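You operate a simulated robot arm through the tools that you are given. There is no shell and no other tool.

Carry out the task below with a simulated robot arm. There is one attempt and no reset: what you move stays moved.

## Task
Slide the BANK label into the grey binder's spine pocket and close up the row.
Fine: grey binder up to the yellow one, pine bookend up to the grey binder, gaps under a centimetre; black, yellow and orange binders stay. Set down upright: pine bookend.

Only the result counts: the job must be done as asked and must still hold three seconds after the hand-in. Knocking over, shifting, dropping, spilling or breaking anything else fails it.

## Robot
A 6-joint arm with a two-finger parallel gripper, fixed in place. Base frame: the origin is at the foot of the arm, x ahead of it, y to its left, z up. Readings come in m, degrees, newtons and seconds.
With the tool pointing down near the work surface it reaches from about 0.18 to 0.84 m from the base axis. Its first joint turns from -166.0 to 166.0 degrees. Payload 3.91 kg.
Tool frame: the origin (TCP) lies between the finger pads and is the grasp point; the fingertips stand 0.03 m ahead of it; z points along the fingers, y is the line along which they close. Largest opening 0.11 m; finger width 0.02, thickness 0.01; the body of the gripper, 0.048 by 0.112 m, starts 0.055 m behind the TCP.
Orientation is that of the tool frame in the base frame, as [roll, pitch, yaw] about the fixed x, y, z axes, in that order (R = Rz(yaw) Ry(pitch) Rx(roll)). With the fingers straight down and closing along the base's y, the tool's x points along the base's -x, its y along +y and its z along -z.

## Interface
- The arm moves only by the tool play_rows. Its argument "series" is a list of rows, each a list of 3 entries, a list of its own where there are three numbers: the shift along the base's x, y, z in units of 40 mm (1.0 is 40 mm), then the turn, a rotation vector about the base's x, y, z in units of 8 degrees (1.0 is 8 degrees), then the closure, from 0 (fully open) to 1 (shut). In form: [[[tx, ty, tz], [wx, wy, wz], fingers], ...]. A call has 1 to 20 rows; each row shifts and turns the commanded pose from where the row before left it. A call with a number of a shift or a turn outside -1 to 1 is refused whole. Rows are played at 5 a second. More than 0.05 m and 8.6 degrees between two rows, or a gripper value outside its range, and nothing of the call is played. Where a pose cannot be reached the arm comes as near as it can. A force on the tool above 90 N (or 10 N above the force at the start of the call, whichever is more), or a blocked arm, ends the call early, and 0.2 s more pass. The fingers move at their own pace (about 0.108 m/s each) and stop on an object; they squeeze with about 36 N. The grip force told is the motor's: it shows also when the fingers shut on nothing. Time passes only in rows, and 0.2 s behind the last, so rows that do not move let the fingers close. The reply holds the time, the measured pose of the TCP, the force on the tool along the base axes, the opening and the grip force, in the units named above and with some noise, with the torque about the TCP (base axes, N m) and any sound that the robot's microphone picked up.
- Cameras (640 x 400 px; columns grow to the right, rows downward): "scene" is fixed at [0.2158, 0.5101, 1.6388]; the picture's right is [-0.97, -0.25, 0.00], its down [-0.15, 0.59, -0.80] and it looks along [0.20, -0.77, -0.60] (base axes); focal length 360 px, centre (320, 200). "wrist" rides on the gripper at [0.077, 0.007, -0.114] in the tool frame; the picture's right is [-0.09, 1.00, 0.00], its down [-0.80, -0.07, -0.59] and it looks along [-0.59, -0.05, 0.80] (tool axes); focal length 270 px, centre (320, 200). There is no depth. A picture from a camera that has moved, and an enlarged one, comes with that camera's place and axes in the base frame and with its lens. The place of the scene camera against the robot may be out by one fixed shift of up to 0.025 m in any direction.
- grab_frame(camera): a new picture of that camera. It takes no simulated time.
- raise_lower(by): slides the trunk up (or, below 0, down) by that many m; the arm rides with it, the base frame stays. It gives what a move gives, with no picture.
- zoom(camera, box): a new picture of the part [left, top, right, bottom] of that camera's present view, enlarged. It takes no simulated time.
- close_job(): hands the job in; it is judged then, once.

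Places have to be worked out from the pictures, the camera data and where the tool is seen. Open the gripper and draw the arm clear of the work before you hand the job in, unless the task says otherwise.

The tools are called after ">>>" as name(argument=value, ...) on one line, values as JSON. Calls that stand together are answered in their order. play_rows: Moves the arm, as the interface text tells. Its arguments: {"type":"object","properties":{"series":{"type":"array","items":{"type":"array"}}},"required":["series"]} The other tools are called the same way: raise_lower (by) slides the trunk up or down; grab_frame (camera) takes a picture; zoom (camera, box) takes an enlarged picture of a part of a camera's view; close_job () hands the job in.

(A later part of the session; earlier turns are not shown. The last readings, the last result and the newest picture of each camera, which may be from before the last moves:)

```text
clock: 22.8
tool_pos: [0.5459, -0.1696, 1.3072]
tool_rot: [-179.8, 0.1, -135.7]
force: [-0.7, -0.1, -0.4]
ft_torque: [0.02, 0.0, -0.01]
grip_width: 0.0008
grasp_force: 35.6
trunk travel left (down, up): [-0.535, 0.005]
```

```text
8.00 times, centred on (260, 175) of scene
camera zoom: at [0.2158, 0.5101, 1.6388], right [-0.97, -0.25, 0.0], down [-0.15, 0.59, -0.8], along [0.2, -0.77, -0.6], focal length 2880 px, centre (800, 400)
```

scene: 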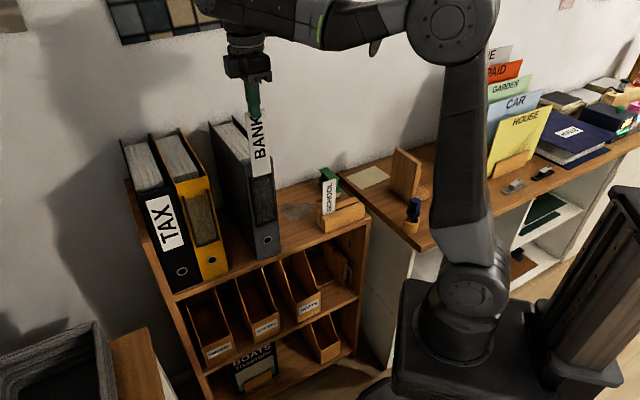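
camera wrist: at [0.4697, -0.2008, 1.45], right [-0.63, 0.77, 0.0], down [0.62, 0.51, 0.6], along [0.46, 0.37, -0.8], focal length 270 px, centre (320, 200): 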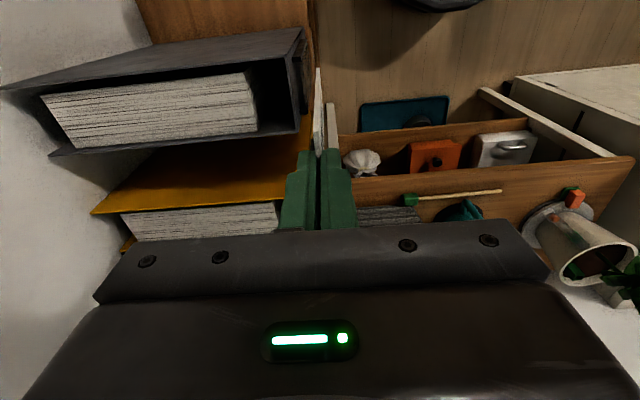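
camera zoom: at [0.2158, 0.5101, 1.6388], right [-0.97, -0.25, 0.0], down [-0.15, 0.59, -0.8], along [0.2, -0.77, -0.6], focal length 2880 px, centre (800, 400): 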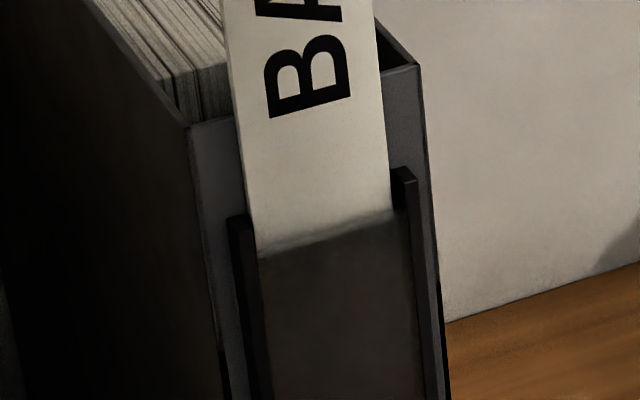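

BANK's lower end has entered the mouth with no contact force, slightly nearer the spine than the pane. I ease it out by 1 mm and slide down a further 93 mm, until the fingertips are just above the spine's top.

>>> play_rows(series=[[[-0.017, 0.018, -0.195], [0, 0, 0], 1.0], [[0, 0, -0.195], [0, 0, 0], 1.0], [[0, 0, -0.195], [0, 0, 0], 1.0], [[0, 0, -0.195], [0, 0, 0], 1.0], [[0, 0, -0.195], [0, 0, 0], 1.0], [[0, 0, -0.195], [0, 0, 0], 1.0], [[0, 0, 0], [0, 0, 0], 1.0]])

>>> zoom(camera="scene", box=[230, 120, 290, 220])

>>> zoom(camera="wrist", box=[295, 75, 345, 145])

```text
clock: 24.4
tool_pos: [0.547, -0.1697, 1.261]
tool_rot: [-179.8, 0.2, -135.6]
force: [-0.2, -0.6, 0.8]
ft_torque: [-0.03, 0.01, 0.02]
grip_width: 0.0009
grasp_force: 36.0
trunk travel left (down, up): [-0.535, 0.005]
```

```text
4.00 times, centred on (260, 170) of scene
camera zoom: at [0.2158, 0.5101, 1.6388], right [-0.97, -0.25, 0.0], down [-0.15, 0.59, -0.8], along [0.2, -0.77, -0.6], focal length 1440 px, centre (560, 320)
```

zoom: 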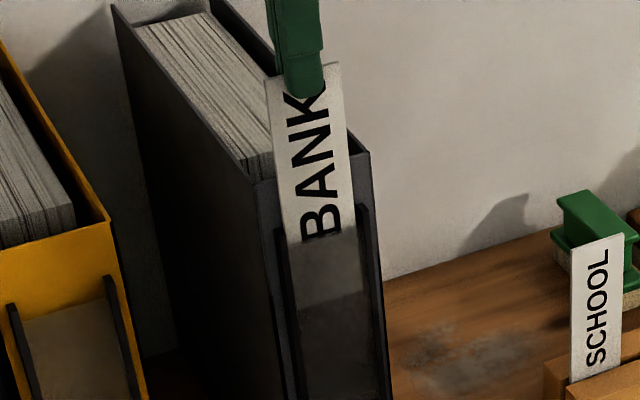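

```text
5.71 times, centred on (320, 110) of wrist
camera zoom: at [0.4846, -0.2187, 1.3764], right [-0.63, 0.77, 0.0], down [0.62, 0.51, 0.6], along [0.46, 0.37, -0.8], focal length 1544 px, centre (320, 714)
```

zoom: 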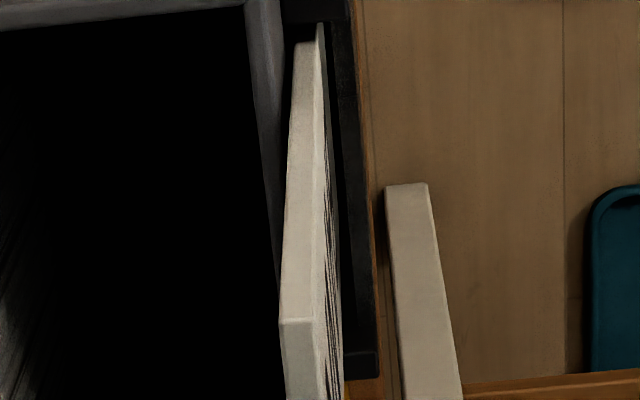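

The label is visible behind the clear pane, with no force on the tool. I continue down 48 mm so the fingertips stop about 5 mm above the spine's top.

>>> play_rows(series=[[[0, 0, -0.2], [0, 0, 0], 1.0], [[0, 0, -0.2], [0, 0, 0], 1.0], [[0, 0, -0.2], [0, 0, 0], 1.0], [[0, 0, -0.2], [0, 0, 0], 1.0], [[0, 0, -0.2], [0, 0, 0], 1.0], [[0, 0, -0.2], [0, 0, 0], 1.0], [[0, 0, 0], [0, 0, 0], 1.0], [[0, 0, 0], [0, 0, 0], 1.0]])

>>> zoom(camera="scene", box=[230, 120, 290, 220])

>>> grab_frame(camera="wrist")

```text
clock: 26.2
tool_pos: [0.5459, -0.1688, 1.2117]
tool_rot: [-179.8, 0.1, -135.7]
force: [0.3, -1.0, -0.9]
ft_torque: [0.01, -0.01, 0.0]
grip_width: 0.0007
grasp_force: 35.3
trunk travel left (down, up): [-0.535, 0.005]
```

```text
4.00 times, centred on (260, 170) of scene
camera zoom: at [0.2158, 0.5101, 1.6388], right [-0.97, -0.25, 0.0], down [-0.15, 0.59, -0.8], along [0.2, -0.77, -0.6], focal length 1440 px, centre (560, 320)
```

zoom: 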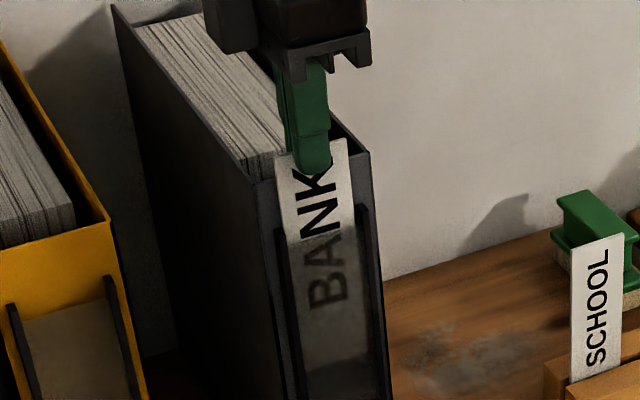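

```text
taken
camera wrist: at [0.4852, -0.2186, 1.3264], right [-0.63, 0.77, 0.0], down [0.62, 0.51, 0.6], along [0.46, 0.37, -0.8], focal length 270 px, centre (320, 200)
```

wrist: 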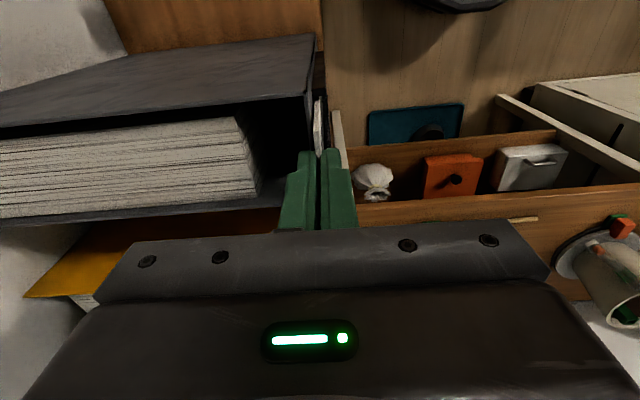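

The label is deep in the pocket, with only its top 4–5 cm showing, and nothing is touching. I open the fingers a little so it drops the rest of the way.

>>> play_rows(series=[[[0, 0, 0], [0, 0, 0], 0.7], [[0, 0, 0], [0, 0, 0], 0.7], [[0, 0, 0], [0, 0, 0], 0.7], [[0, 0, 0], [0, 0, 0], 0.7]])

>>> zoom(camera="scene", box=[230, 120, 290, 220])

>>> zoom(camera="wrist", box=[270, 60, 370, 170])

```text
clock: 27.2
tool_pos: [0.5461, -0.1688, 1.212]
tool_rot: [-179.8, 0.2, -135.7]
force: [-0.6, -0.2, -0.6]
ft_torque: [0.01, 0.0, 0.0]
grip_width: 0.033
grasp_force: 0.1
trunk travel left (down, up): [-0.535, 0.005]
```

```text
4.00 times, centred on (260, 170) of scene
camera zoom: at [0.2158, 0.5101, 1.6388], right [-0.97, -0.25, 0.0], down [-0.15, 0.59, -0.8], along [0.2, -0.77, -0.6], focal length 1440 px, centre (560, 320)
```

zoom: 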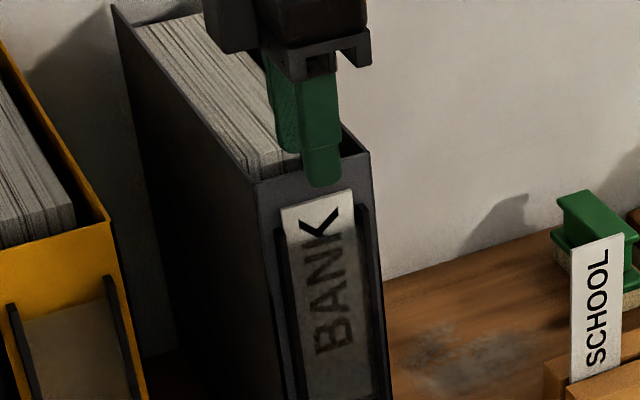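

```text
3.64 times, centred on (320, 115) of wrist
camera zoom: at [0.4851, -0.2185, 1.3266], right [-0.63, 0.77, 0.0], down [0.62, 0.51, 0.6], along [0.46, 0.37, -0.8], focal length 983 px, centre (320, 509)
```

zoom: 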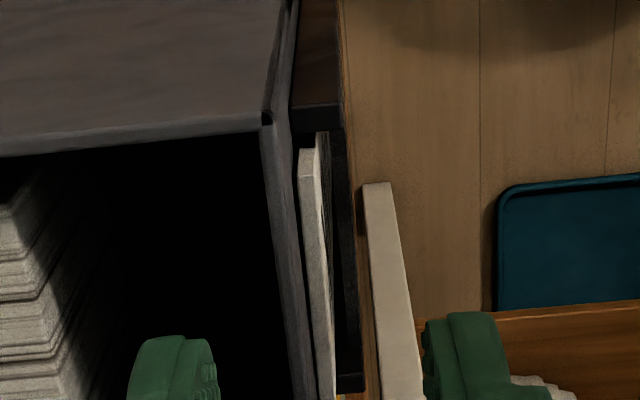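

BANK has dropped into the pocket. I check the lower end through the pane to see whether it rests on the pocket floor.

>>> zoom(camera="scene", box=[240, 160, 290, 240])

>>> zoom(camera="scene", box=[245, 200, 285, 240])

```text
5.00 times, centred on (265, 200) of scene
camera zoom: at [0.2158, 0.5101, 1.6388], right [-0.97, -0.25, 0.0], down [-0.15, 0.59, -0.8], along [0.2, -0.77, -0.6], focal length 1800 px, centre (595, 200)
```

zoom: 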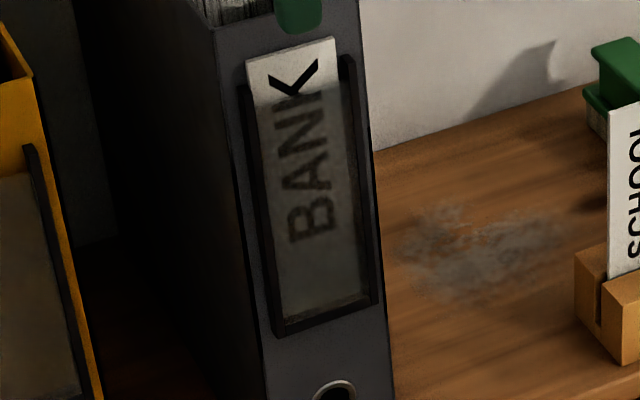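

```text
10.00 times, centred on (265, 220) of scene
camera zoom: at [0.2158, 0.5101, 1.6388], right [-0.97, -0.25, 0.0], down [-0.15, 0.59, -0.8], along [0.2, -0.77, -0.6], focal length 3601 px, centre (870, 0)
```

zoom: 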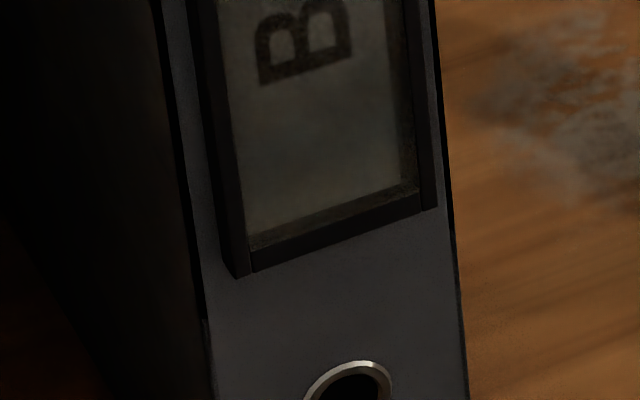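

BANK's bottom edge sits on the pocket's bottom bar and its top is at z≈1.154, so it is seated. I lift the hand clear of it and look down on the grey and yellow binders to measure the gap.

>>> play_rows(series=[[[0, 0, 0.5], [0, 0, 0], 0.7], [[0, 0, 0.7], [0, 0, 0], 0.7], [[-0.4, 0.41, 0.7], [0, 0, 0], 0.7], [[-0.4, 0.41, 0.5], [0, 0, 0], 0.7], [[0, 0, 0], [0, 0, 0], 0.7], [[0, 0, 0], [0, 0, 0], 0.7]])

>>> grab_frame(camera="wrist")

>>> grab_frame(camera="scene")

```text
clock: 28.6
tool_pos: [0.5129, -0.1347, 1.3095]
tool_rot: [-179.8, 0.1, -135.7]
force: [0.5, -0.1, -0.1]
ft_torque: [0.02, 0.01, -0.01]
grip_width: 0.033
grasp_force: 0.1
trunk travel left (down, up): [-0.535, 0.005]
```

```text
taken
camera wrist: at [0.4516, -0.1849, 1.4244], right [-0.63, 0.77, 0.0], down [0.62, 0.51, 0.6], along [0.46, 0.37, -0.8], focal length 270 px, centre (320, 200)
```

wrist: 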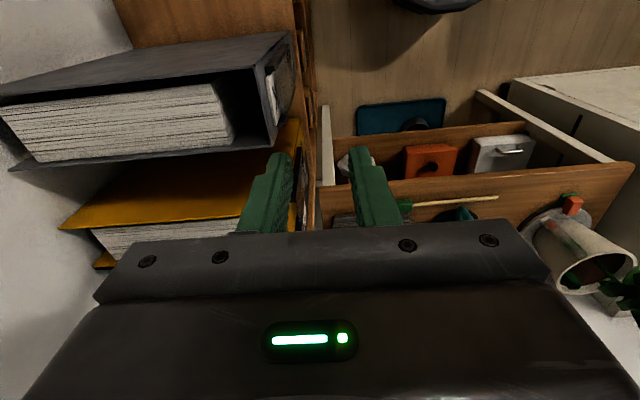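

```text
taken
```

scene: 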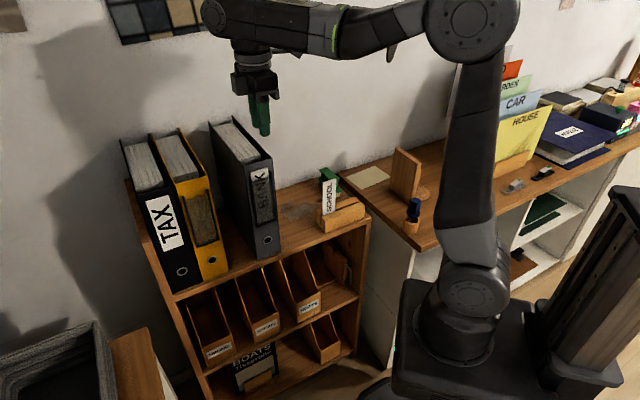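

The label stays in place. Now for the grey binder: the gap to yellow is about 8 cm. I'll go to its free side, tilt the fingertips about 25° towards it and push it low down, so it slides without tipping; first I move over and look.

>>> play_rows(series=[[[0.2164, -0.7557, 0], [0, 0, 0], 0.3], [[0.2164, -0.7557, 0], [0, 0, 0], 0], [[0.2164, -0.7557, 0], [0, 0, 0], 0], [[0.2164, -0.7557, 0], [0, 0, 0], 0], [[0.2164, -0.7557, 0], [0, 0, 0], 0], [[0.2164, -0.7557, 0], [0, 0, 0], 0], [[0.2164, -0.7557, 0], [0, 0, 0], 0], [[0, 0, 0], [0, 0, 0], 0]])

>>> grab_frame(camera="wrist")

>>> grab_frame(camera="scene")

```text
clock: 30.4
tool_pos: [0.5714, -0.3476, 1.3066]
tool_rot: [-179.8, 0.1, -135.8]
force: [-0.5, -0.6, 0.7]
ft_torque: [-0.02, 0.0, 0.01]
grip_width: 0.1098
grasp_force: 0.0
trunk travel left (down, up): [-0.535, 0.005]
```

```text
taken
camera wrist: at [0.5099, -0.3977, 1.4215], right [-0.63, 0.77, 0.0], down [0.62, 0.51, 0.6], along [0.46, 0.37, -0.8], focal length 270 px, centre (320, 200)
```

wrist: 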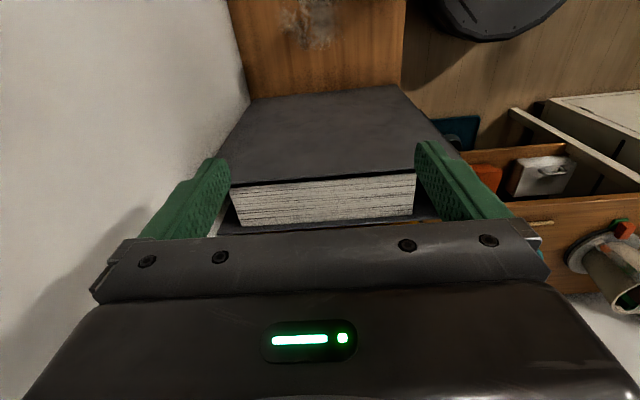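

```text
taken
```

scene: 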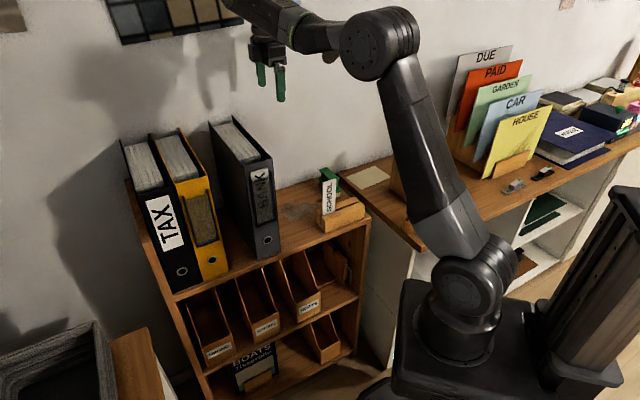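

Looking along the row from the free side, I see the grey binder's cover face and the shelf in front of it. I zoom in to fix the shelf height and the binder's bottom edge.

>>> zoom(camera="wrist", box=[220, 0, 460, 200])

>>> zoom(camera="scene", box=[160, 180, 320, 300])

```text
2.00 times, centred on (340, 100) of wrist
camera zoom: at [0.5099, -0.3977, 1.4215], right [-0.63, 0.77, 0.0], down [0.62, 0.51, 0.6], along [0.46, 0.37, -0.8], focal length 541 px, centre (280, 400)
```

zoom: 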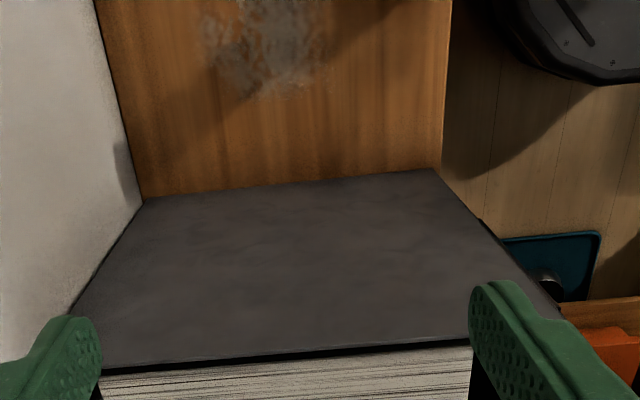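

```text
3.33 times, centred on (240, 240) of scene
camera zoom: at [0.2158, 0.5101, 1.6388], right [-0.97, -0.25, 0.0], down [-0.15, 0.59, -0.8], along [0.2, -0.77, -0.6], focal length 1200 px, centre (587, 67)
```

zoom: 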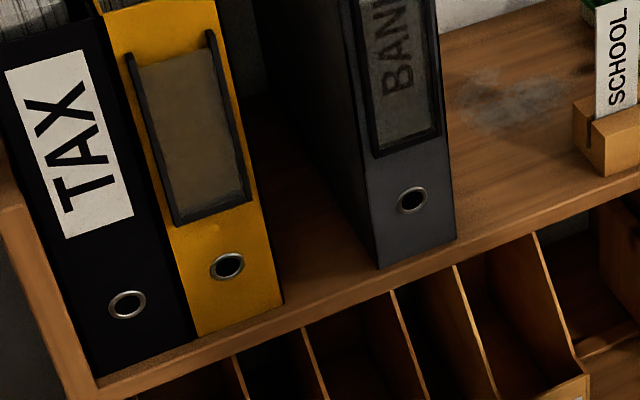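

The shelf top is at z≈0.863 and the binder's depth centre at n≈0.648, where the tool already is. I descend beside the binder while tilting the fingertips towards it, stopping partway to check.

>>> play_rows(series=[[[0, 0, -0.8], [0, 0, 0], 0], [[0, 0, -0.8], [0.272, -0.28, 0], 0], [[0, 0, -0.8], [0.272, -0.28, 0], 0], [[0, 0, -0.8], [0.272, -0.28, 0], 0], [[0, 0, -0.8], [0.272, -0.28, 0], 0], [[0, 0, -0.8], [0.272, -0.28, 0], 0], [[0, 0, -0.8], [0.272, -0.28, 0], 0], [[0, 0, -0.6], [0.272, -0.28, 0], 0], [[0, 0, 0], [0.272, -0.28, 0], 0], [[0, 0, 0], [0, 0, 0], 0], [[0, 0, 0], [0, 0, 0], 0]])

>>> grab_frame(camera="wrist")

>>> grab_frame(camera="scene")

```text
clock: 32.8
tool_pos: [0.5744, -0.3447, 1.0596]
tool_rot: [-179.8, 25.1, -135.7]
force: [-0.2, 0.1, 0.1]
ft_torque: [-0.01, 0.02, -0.02]
grip_width: 0.1101
grasp_force: 0.0
trunk travel left (down, up): [-0.535, 0.005]
```

```text
taken
camera wrist: at [0.483, -0.4237, 1.1313], right [-0.64, 0.77, 0.03], down [0.39, 0.28, 0.88], along [0.67, 0.57, -0.48], focal length 270 px, centre (320, 200)
```

wrist: 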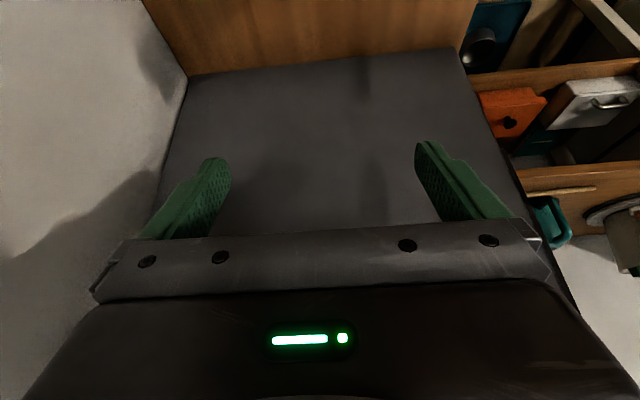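

```text
taken
```

scene: 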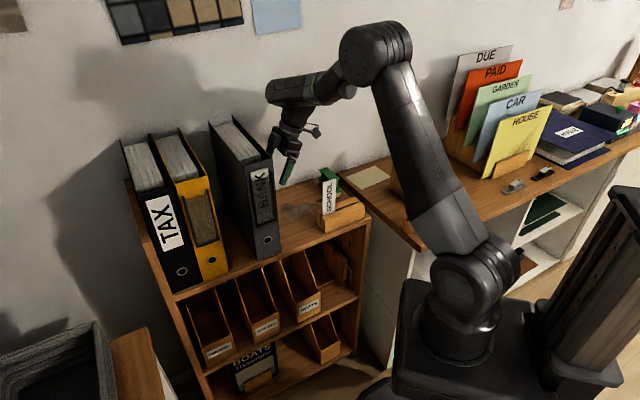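

All clear. I go down the remaining 148 mm so the tips are about 15 mm above the shelf.

>>> play_rows(series=[[[0, 0, -0.65], [0, 0, 0], 0], [[0, 0, -0.65], [0, 0, 0], 0], [[0, 0, -0.65], [0, 0, 0], 0], [[0, 0, -0.65], [0, 0, 0], 0], [[0, 0, -0.6], [0, 0, 0], 0], [[0, 0, -0.5], [0, 0, 0], 0], [[0, 0, 0], [0, 0, 0], 0], [[0, 0, 0], [0, 0, 0], 0]])

>>> grab_frame(camera="wrist")

>>> zoom(camera="scene", box=[200, 100, 380, 270])

```text
clock: 34.6
tool_pos: [0.5734, -0.3476, 0.9136]
tool_rot: [-179.7, 25.1, -135.7]
force: [1.0, -0.4, 0.9]
ft_torque: [0.0, 0.03, 0.0]
grip_width: 0.1101
grasp_force: 0.2
trunk travel left (down, up): [-0.535, 0.005]
```

```text
taken
camera wrist: at [0.4826, -0.4261, 0.9851], right [-0.64, 0.77, 0.03], down [0.39, 0.28, 0.88], along [0.67, 0.57, -0.48], focal length 270 px, centre (320, 200)
```

wrist: 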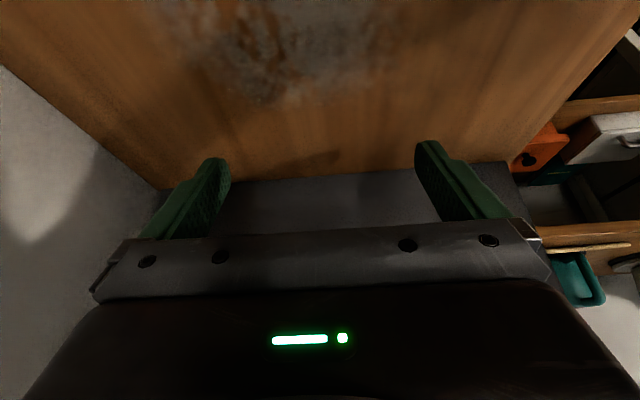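

```text
2.35 times, centred on (290, 185) of scene
camera zoom: at [0.2158, 0.5101, 1.6388], right [-0.97, -0.25, 0.0], down [-0.15, 0.59, -0.8], along [0.2, -0.77, -0.6], focal length 847 px, centre (391, 235)
```

zoom: 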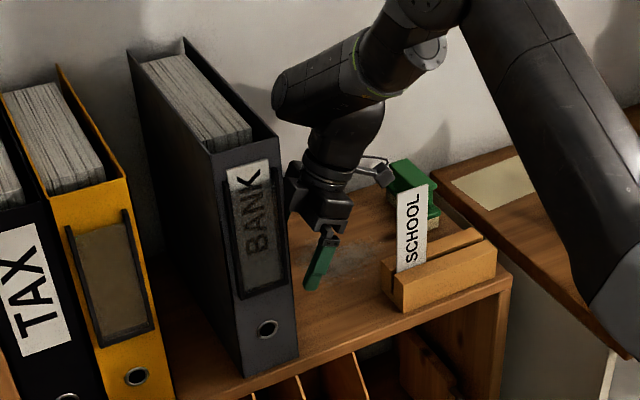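

The upper wrist looks close to the binder's top edge for this push, so I tilt another 13° to keep it well away and check again.

>>> play_rows(series=[[[0, 0, 0], [0.377, -0.388, 0], 0], [[0, 0, 0], [0.377, -0.388, 0], 0], [[0, 0, 0], [0.377, -0.388, 0], 0], [[0, 0, 0], [0, 0, 0], 0], [[0, 0, 0], [0, 0, 0], 0]])

>>> zoom(camera="scene", box=[200, 100, 380, 270])

>>> grab_frame(camera="wrist")

```text
clock: 35.8
tool_pos: [0.5739, -0.3469, 0.9136]
tool_rot: [-179.8, 38.1, -135.7]
force: [-0.2, 0.1, -0.6]
ft_torque: [0.01, 0.01, 0.02]
grip_width: 0.11
grasp_force: 0.1
trunk travel left (down, up): [-0.535, 0.005]
```

```text
2.35 times, centred on (290, 185) of scene
camera zoom: at [0.2158, 0.5101, 1.6388], right [-0.97, -0.25, 0.0], down [-0.15, 0.59, -0.8], along [0.2, -0.77, -0.6], focal length 847 px, centre (391, 235)
```

zoom: 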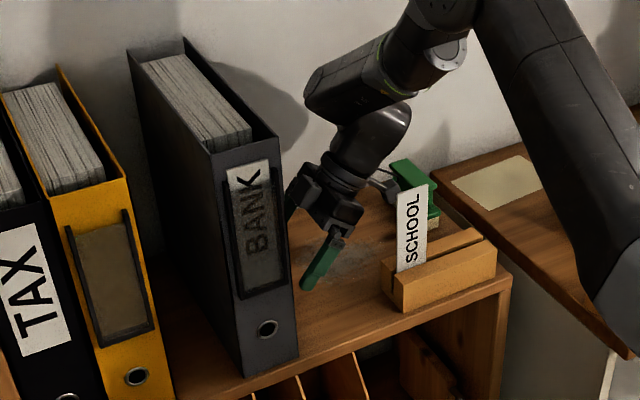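

```text
taken
camera wrist: at [0.4744, -0.4353, 0.9558], right [-0.64, 0.76, 0.05], down [0.24, 0.14, 0.96], along [0.73, 0.63, -0.27], focal length 270 px, centre (320, 200)
```

wrist: 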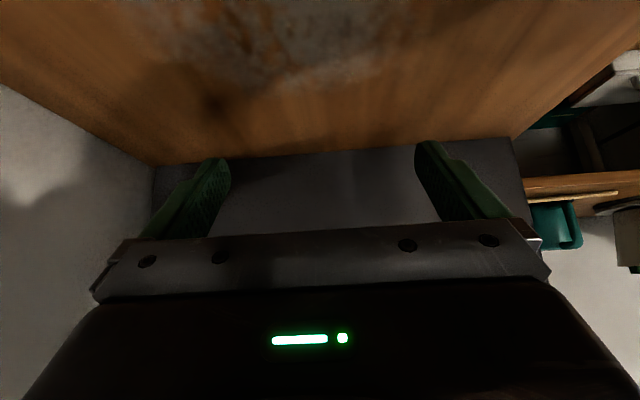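

Clear now. I push along the row towards yellow: about 4 cm to contact, then 5 cm with the binder, at 5 cm/s.

>>> play_rows(series=[[[0.179, 0.174, 0], [0, 0, 0], 0], [[0.179, 0.174, 0], [0, 0, 0], 0], [[0.179, 0.174, 0], [0, 0, 0], 0], [[0.179, 0.174, 0], [0, 0, 0], 0], [[0.179, 0.174, 0], [0, 0, 0], 0], [[0.179, 0.174, 0], [0, 0, 0], 0], [[0, 0, 0], [0, 0, 0], 0]])

>>> zoom(camera="scene", box=[160, 100, 340, 290])

>>> grab_frame(camera="wrist")

```text
clock: 37.4
tool_pos: [0.6185, -0.3065, 0.9137]
tool_rot: [-179.8, 38.1, -135.7]
force: [-2.9, -3.0, 0.1]
ft_torque: [0.02, 0.1, 0.04]
grip_width: 0.1101
grasp_force: 0.0
trunk travel left (down, up): [-0.535, 0.005]
```

```text
2.11 times, centred on (250, 195) of scene
camera zoom: at [0.2158, 0.5101, 1.6388], right [-0.97, -0.25, 0.0], down [-0.15, 0.59, -0.8], along [0.2, -0.77, -0.6], focal length 758 px, centre (467, 210)
```

zoom: 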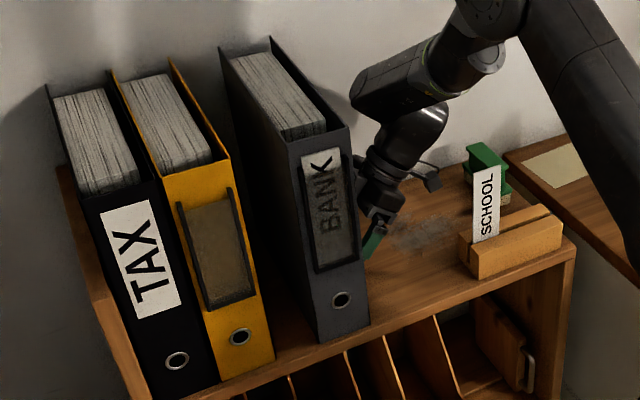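

```text
taken
camera wrist: at [0.5195, -0.3942, 0.9564], right [-0.64, 0.76, 0.05], down [0.24, 0.13, 0.96], along [0.73, 0.63, -0.27], focal length 270 px, centre (320, 200)
```

wrist: 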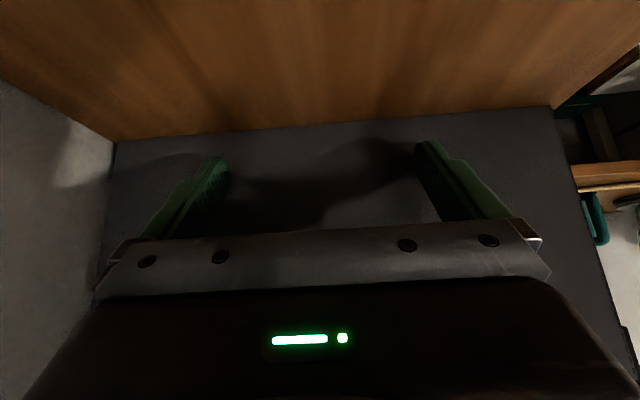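

Contact force is about 4 N and the grey binder slides upright. About 6 cm of gap remains, so I continue 4.5 cm and measure again.

>>> play_rows(series=[[[0.179, 0.174, 0], [0, 0, 0], 0], [[0.179, 0.174, 0], [0, 0, 0], 0], [[0.179, 0.174, 0], [0, 0, 0], 0], [[0.179, 0.174, 0], [0, 0, 0], 0], [[0.09, 0.087, 0], [0, 0, 0], 0], [[0, 0, 0], [0, 0, 0], 0]])

>>> zoom(camera="scene", box=[160, 100, 340, 290])

>>> zoom(camera="scene", box=[190, 230, 270, 290])

```text
clock: 38.8
tool_pos: [0.648, -0.2735, 0.9131]
tool_rot: [-179.7, 38.1, -135.7]
force: [-3.2, -3.4, 1.4]
ft_torque: [-0.05, 0.02, -0.07]
grip_width: 0.1099
grasp_force: 0.1
trunk travel left (down, up): [-0.535, 0.005]
```

```text
2.11 times, centred on (250, 195) of scene
camera zoom: at [0.2158, 0.5101, 1.6388], right [-0.97, -0.25, 0.0], down [-0.15, 0.59, -0.8], along [0.2, -0.77, -0.6], focal length 758 px, centre (467, 210)
```

zoom: 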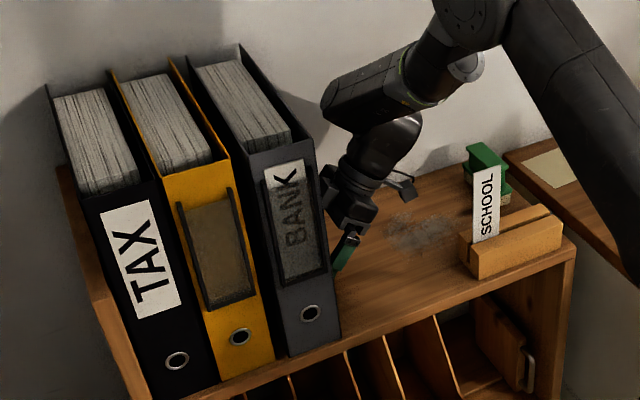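

```text
6.67 times, centred on (230, 260) of scene
camera zoom: at [0.2158, 0.5101, 1.6388], right [-0.97, -0.25, 0.0], down [-0.15, 0.59, -0.8], along [0.2, -0.77, -0.6], focal length 2400 px, centre (920, -200)
```

zoom: 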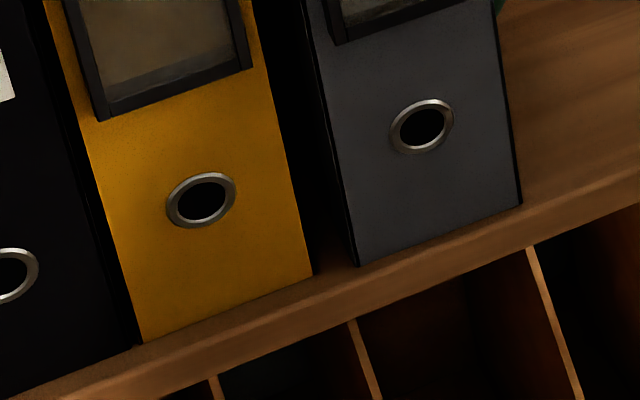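

The gap is now about 17 mm, even from front to back, and the yellow one hasn't moved. I push another 12 mm gently.

>>> play_rows(series=[[[0.108, 0.104, 0], [0, 0, 0], 0], [[0.108, 0.104, 0], [0, 0, 0], 0], [[0, 0, 0], [0, 0, 0], 0], [[0, 0, 0], [0, 0, 0], 0]])

>>> zoom(camera="scene", box=[190, 230, 270, 290])

>>> zoom(camera="scene", box=[140, 110, 260, 200])

```text
clock: 39.8
tool_pos: [0.6565, -0.2668, 0.912]
tool_rot: [-179.8, 38.1, -135.6]
force: [-3.7, -2.8, 0.6]
ft_torque: [-0.14, 0.0, -0.02]
grip_width: 0.11
grasp_force: 0.0
trunk travel left (down, up): [-0.535, 0.005]
```

```text
6.67 times, centred on (230, 260) of scene
camera zoom: at [0.2158, 0.5101, 1.6388], right [-0.97, -0.25, 0.0], down [-0.15, 0.59, -0.8], along [0.2, -0.77, -0.6], focal length 2400 px, centre (920, -200)
```

zoom: 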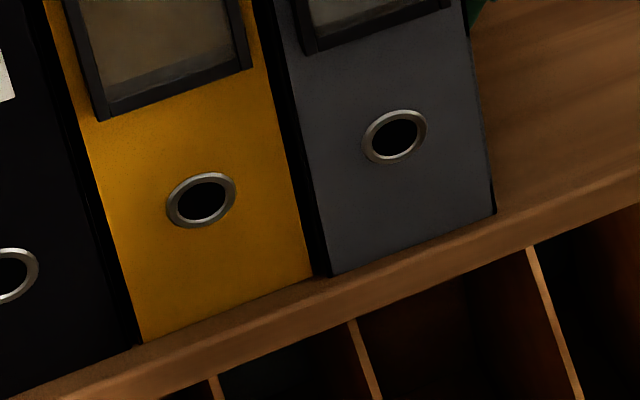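

```text
4.44 times, centred on (200, 155) of scene
camera zoom: at [0.2158, 0.5101, 1.6388], right [-0.97, -0.25, 0.0], down [-0.15, 0.59, -0.8], along [0.2, -0.77, -0.6], focal length 1600 px, centre (853, 400)
```

zoom: 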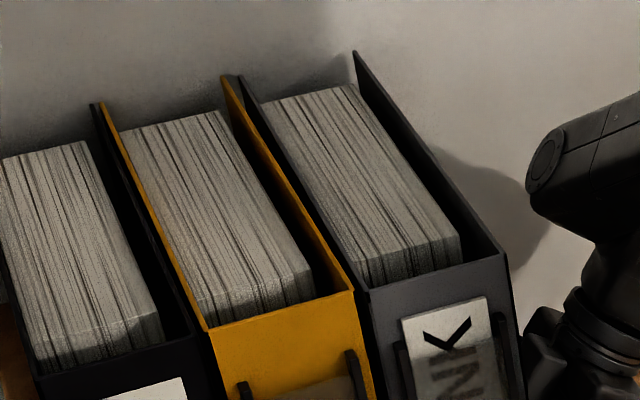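

The grey binder now stands close to yellow. I enlarge the gap at the bottom and top to judge what remains.

>>> zoom(camera="scene", box=[215, 250, 245, 280])

>>> zoom(camera="scene", box=[190, 160, 230, 190])

>>> zoom(camera="scene", box=[170, 115, 210, 145])

```text
13.33 times, centred on (230, 265) of scene
camera zoom: at [0.2158, 0.5101, 1.6388], right [-0.97, -0.25, 0.0], down [-0.15, 0.59, -0.8], along [0.2, -0.77, -0.6], focal length 4801 px, centre (1520, -667)
```

zoom: 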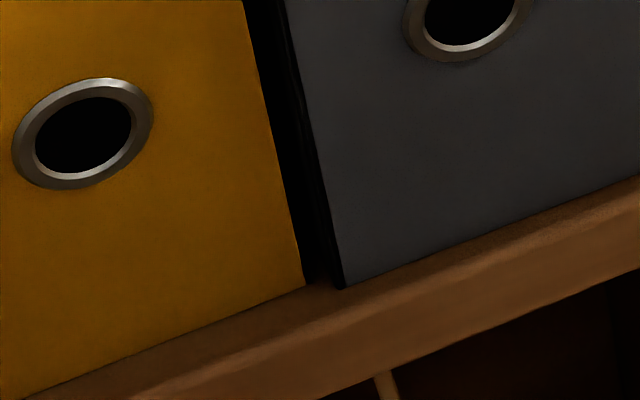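

```text
13.33 times, centred on (210, 175) of scene
camera zoom: at [0.2158, 0.5101, 1.6388], right [-0.97, -0.25, 0.0], down [-0.15, 0.59, -0.8], along [0.2, -0.77, -0.6], focal length 4801 px, centre (1787, 533)
```

zoom: 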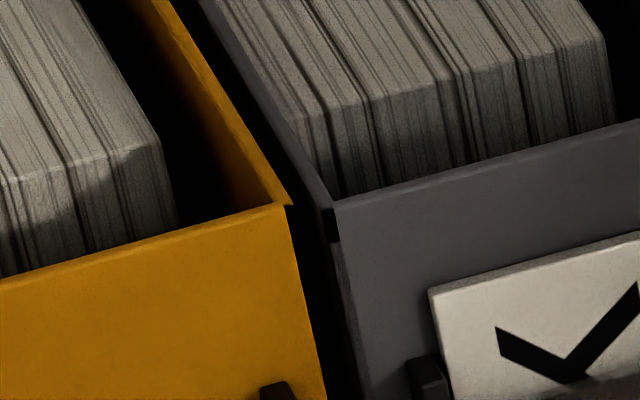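

```text
13.33 times, centred on (190, 130) of scene
camera zoom: at [0.2158, 0.5101, 1.6388], right [-0.97, -0.25, 0.0], down [-0.15, 0.59, -0.8], along [0.2, -0.77, -0.6], focal length 4801 px, centre (2053, 1133)
```

zoom: 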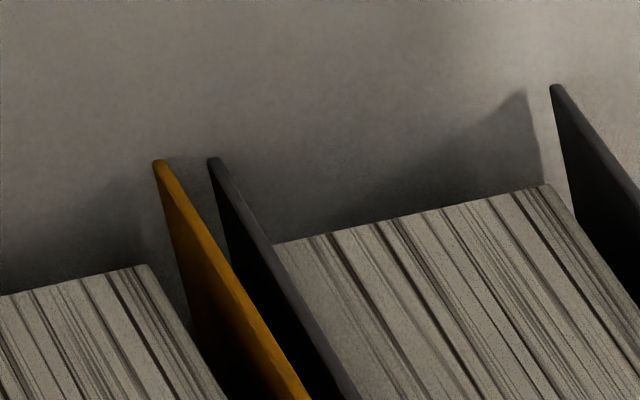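

I estimate 6 mm of gap at the front and 8–9 mm at the back. I push 3.5 mm more for margin, which still leaves yellow untouched.

>>> play_rows(series=[[[0.031, 0.0305, 0], [0, 0, 0], 0], [[0.031, 0.0305, 0], [0, 0, 0], 0], [[0, 0, 0], [0, 0, 0], 0], [[0, 0, 0], [0, 0, 0], 0]])

>>> zoom(camera="scene", box=[215, 250, 245, 280])

>>> zoom(camera="scene", box=[190, 160, 230, 190])

>>> zoom(camera="scene", box=[170, 115, 210, 145])

```text
clock: 40.8
tool_pos: [0.659, -0.2629, 0.9137]
tool_rot: [-179.9, 38.1, -135.7]
force: [-7.8, -6.7, 1.4]
ft_torque: [0.01, 0.16, 0.61]
grip_width: 0.1102
grasp_force: 0.0
trunk travel left (down, up): [-0.535, 0.005]
```

```text
13.33 times, centred on (230, 265) of scene
camera zoom: at [0.2158, 0.5101, 1.6388], right [-0.97, -0.25, 0.0], down [-0.15, 0.59, -0.8], along [0.2, -0.77, -0.6], focal length 4801 px, centre (1520, -667)
```

zoom: 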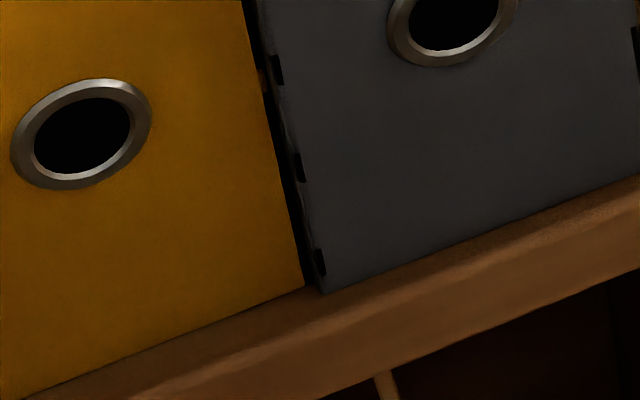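

```text
13.33 times, centred on (210, 175) of scene
camera zoom: at [0.2158, 0.5101, 1.6388], right [-0.97, -0.25, 0.0], down [-0.15, 0.59, -0.8], along [0.2, -0.77, -0.6], focal length 4801 px, centre (1787, 533)
```

zoom: 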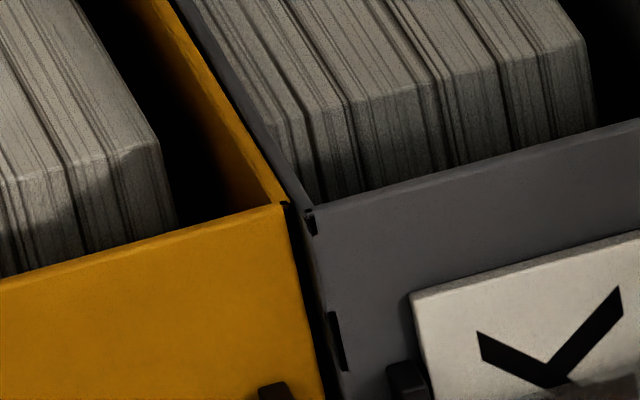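

```text
13.33 times, centred on (190, 130) of scene
camera zoom: at [0.2158, 0.5101, 1.6388], right [-0.97, -0.25, 0.0], down [-0.15, 0.59, -0.8], along [0.2, -0.77, -0.6], focal length 4801 px, centre (2053, 1133)
```

zoom: 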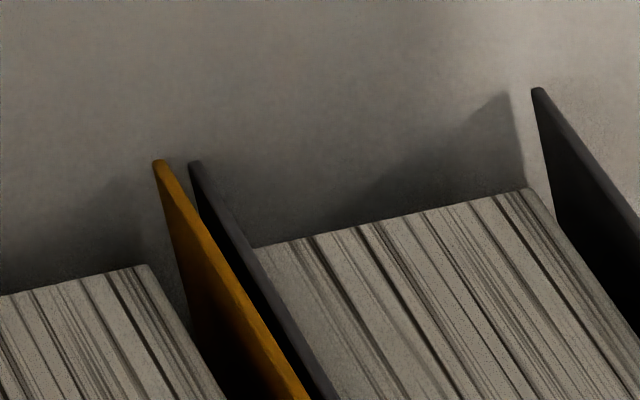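

Force rose to about 10 N: grey now touches yellow at the front, and yellow moved by no more than 0.2 mm. The back gap is about 5 mm. I back off along the row, rise and un-tilt.

>>> play_rows(series=[[[-0.179, -0.174, 0], [0, 0, 0], 0], [[-0.45, -0.435, 0], [0, 0, 0], 0], [[-0.6, -0.58, 0.1], [0, 0, 0], 0], [[-0.4, -0.39, 0.6], [0, 0, 0], 0], [[0, 0, 0.9], [-0.377, 0.388, 0], 0], [[0, 0, 0.9], [-0.377, 0.388, 0], 0], [[0, 0, 0.9], [-0.377, 0.388, 0], 0], [[0, 0, 0.9], [-0.377, 0.388, 0], 0], [[0, 0, 0.9], [-0.377, 0.388, 0], 0], [[0, 0, 0.9], [-0.377, 0.388, 0], 0], [[0, 0, 0.9], [-0.377, 0.388, 0], 0], [[0, 0, 0.9], [-0.377, 0.388, 0], 0], [[0, 0, 0.5], [-0.3, 0.31, 0], 0], [[0, 0, 0], [0, 0, 0], 0]])

>>> grab_frame(camera="scene")

>>> zoom(camera="scene", box=[360, 120, 460, 260])

>>> grab_frame(camera="wrist")

```text
clock: 43.8
tool_pos: [0.5953, -0.3205, 1.2502]
tool_rot: [-179.8, -0.1, -135.7]
force: [0.5, -0.4, -0.7]
ft_torque: [0.03, 0.0, -0.02]
grip_width: 0.1099
grasp_force: 0.2
trunk travel left (down, up): [-0.535, 0.005]
```

```text
taken
```

scene: 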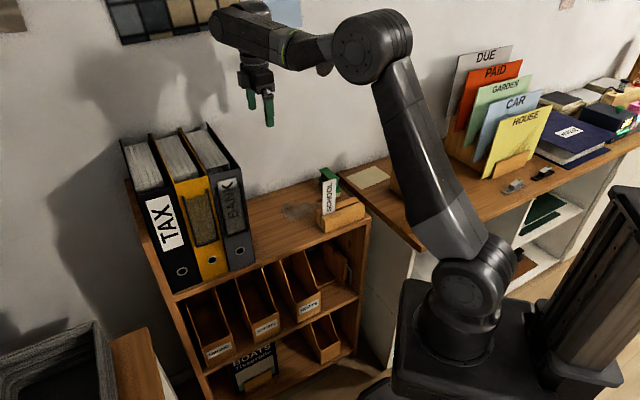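

```text
2.86 times, centred on (410, 190) of scene
camera zoom: at [0.2158, 0.5101, 1.6388], right [-0.97, -0.25, 0.0], down [-0.15, 0.59, -0.8], along [0.2, -0.77, -0.6], focal length 1029 px, centre (63, 229)
```

zoom: 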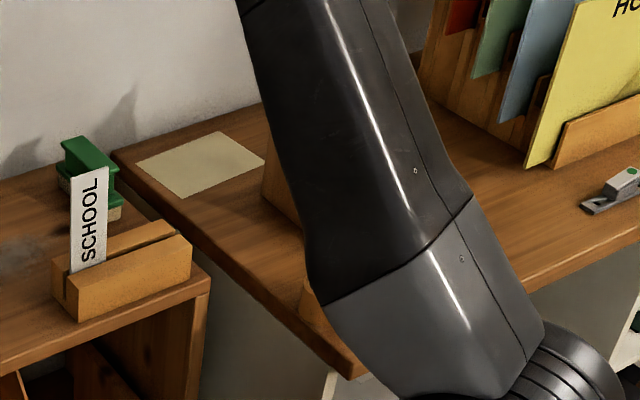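

```text
taken
camera wrist: at [0.5339, -0.3706, 1.3647], right [-0.63, 0.77, 0.0], down [0.62, 0.51, 0.59], along [0.46, 0.37, -0.8], focal length 270 px, centre (320, 200)
```

wrist: 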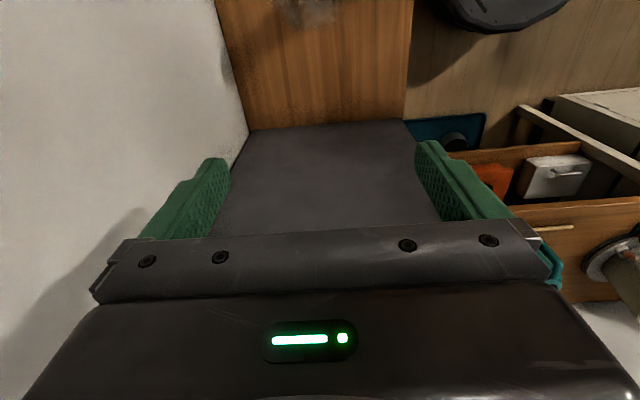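

Black, yellow and grey now stand closed up. Next comes the bookend: its plate normal already points along the row direction, near e≈-0.27, n≈0.56. I move above it, turning the gripper so the fingers close across the plate.

>>> play_rows(series=[[[-0.734, -0.453, 0], [0, 0, -0.8036], 0], [[-0.734, -0.453, 0], [0, 0, -0.8036], 0], [[-0.734, -0.453, 0], [0, 0, -0.8036], 0], [[-0.734, -0.453, 0], [0, 0, -0.8036], 0], [[-0.734, -0.453, 0], [0, 0, -0.8036], 0], [[-0.734, -0.453, 0], [0, 0, -0.8036], 0], [[-0.734, -0.453, 0], [0, 0, -0.8036], 0], [[-0.734, -0.453, 0], [0, 0, -0.8036], 0], [[-0.734, -0.453, 0], [0, 0, -0.8036], 0], [[-0.734, -0.453, 0], [0, 0, -0.8036], 0], [[-0.734, -0.453, 0], [0, 0, -0.8036], 0], [[-0.734, -0.453, 0], [0, 0, -0.8036], 0], [[-0.734, -0.453, 0], [0, 0, -0.8036], 0], [[-0.734, -0.453, 0], [0, 0, -0.8036], 0], [[0, 0, 0], [0, 0, 0], 0], [[0, 0, 0], [0, 0, 0], 0]])

>>> grab_frame(camera="wrist")

>>> grab_frame(camera="scene")

```text
clock: 47.2
tool_pos: [0.1845, -0.5775, 1.252]
tool_rot: [-179.8, 0.0, 134.2]
force: [-0.5, 0.2, 0.9]
ft_torque: [-0.01, 0.02, -0.03]
grip_width: 0.1098
grasp_force: 0.0
trunk travel left (down, up): [-0.535, 0.005]
```

```text
taken
camera wrist: at [0.135, -0.519, 1.3666], right [0.78, 0.63, 0.0], down [0.51, -0.62, 0.59], along [0.37, -0.46, -0.8], focal length 270 px, centre (320, 200)
```

wrist: 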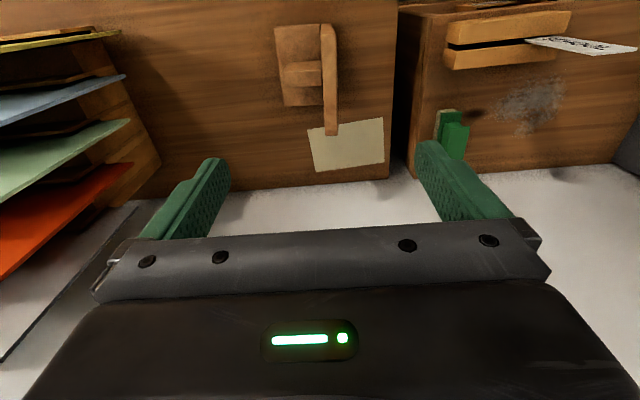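

```text
taken
```

scene: 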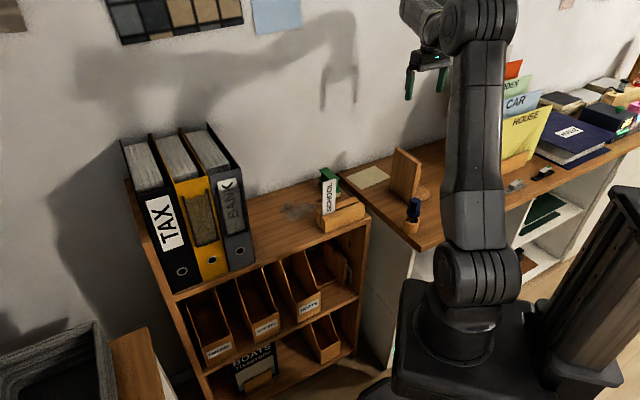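

>>> zoom(camera="wrist", box=[250, 0, 410, 180])

>>> zoom(camera="scene", box=[370, 130, 450, 240])

```text
2.22 times, centred on (330, 90) of wrist
camera zoom: at [0.135, -0.519, 1.3666], right [0.78, 0.63, 0.0], down [0.51, -0.62, 0.59], along [0.37, -0.46, -0.8], focal length 601 px, centre (298, 444)
```

zoom: 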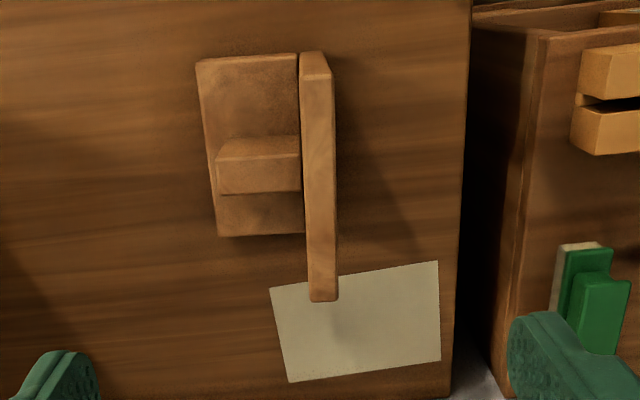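

```text
3.64 times, centred on (410, 185) of scene
camera zoom: at [0.2158, 0.5101, 1.6388], right [-0.97, -0.25, 0.0], down [-0.15, 0.59, -0.8], along [0.2, -0.77, -0.6], focal length 1309 px, centre (-7, 254)
```

zoom: 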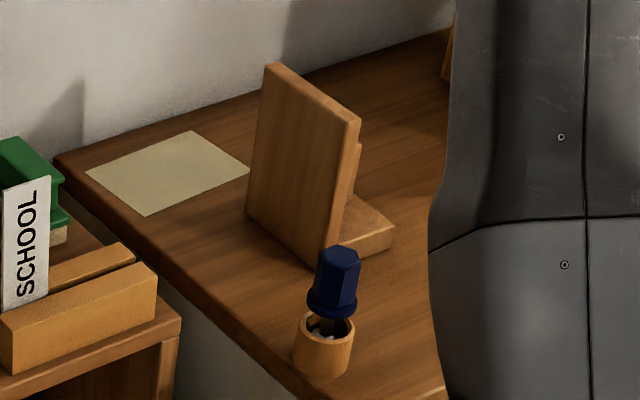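

The bookend has a thin plate (about 15 mm), a low foot towards the robot's right and a brace in the middle of its back. I zoom in more to see the brace height before choosing a grip.

>>> zoom(camera="wrist", box=[285, 15, 355, 85])

>>> zoom(camera="wrist", box=[285, 75, 355, 145])

>>> zoom(camera="scene", box=[385, 140, 435, 210])

```text
5.71 times, centred on (320, 50) of wrist
camera zoom: at [0.135, -0.519, 1.3666], right [0.78, 0.63, 0.0], down [0.51, -0.62, 0.59], along [0.37, -0.46, -0.8], focal length 1544 px, centre (320, 1057)
```

zoom: 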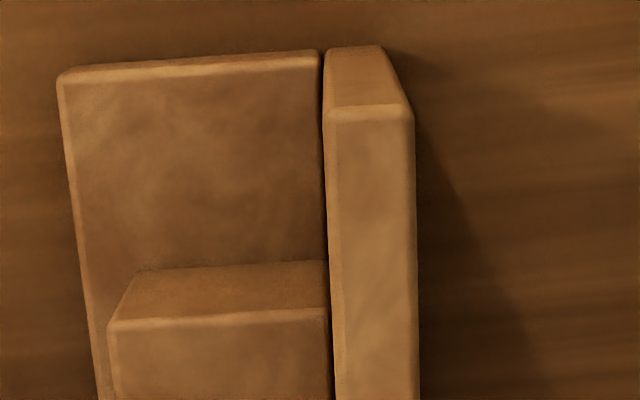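

```text
5.71 times, centred on (320, 110) of wrist
camera zoom: at [0.135, -0.519, 1.3666], right [0.78, 0.63, 0.0], down [0.51, -0.62, 0.59], along [0.37, -0.46, -0.8], focal length 1544 px, centre (320, 714)
```

zoom: 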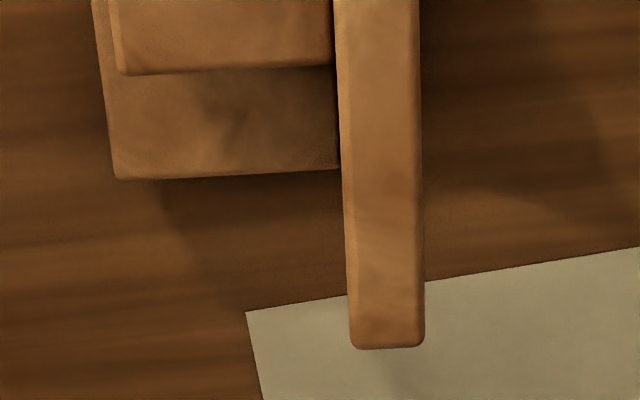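

```text
5.71 times, centred on (410, 175) of scene
camera zoom: at [0.2158, 0.5101, 1.6388], right [-0.97, -0.25, 0.0], down [-0.15, 0.59, -0.8], along [0.2, -0.77, -0.6], focal length 2058 px, centre (-194, 343)
```

zoom: 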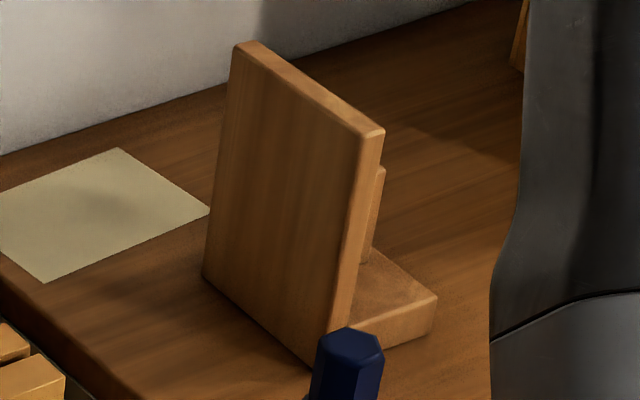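

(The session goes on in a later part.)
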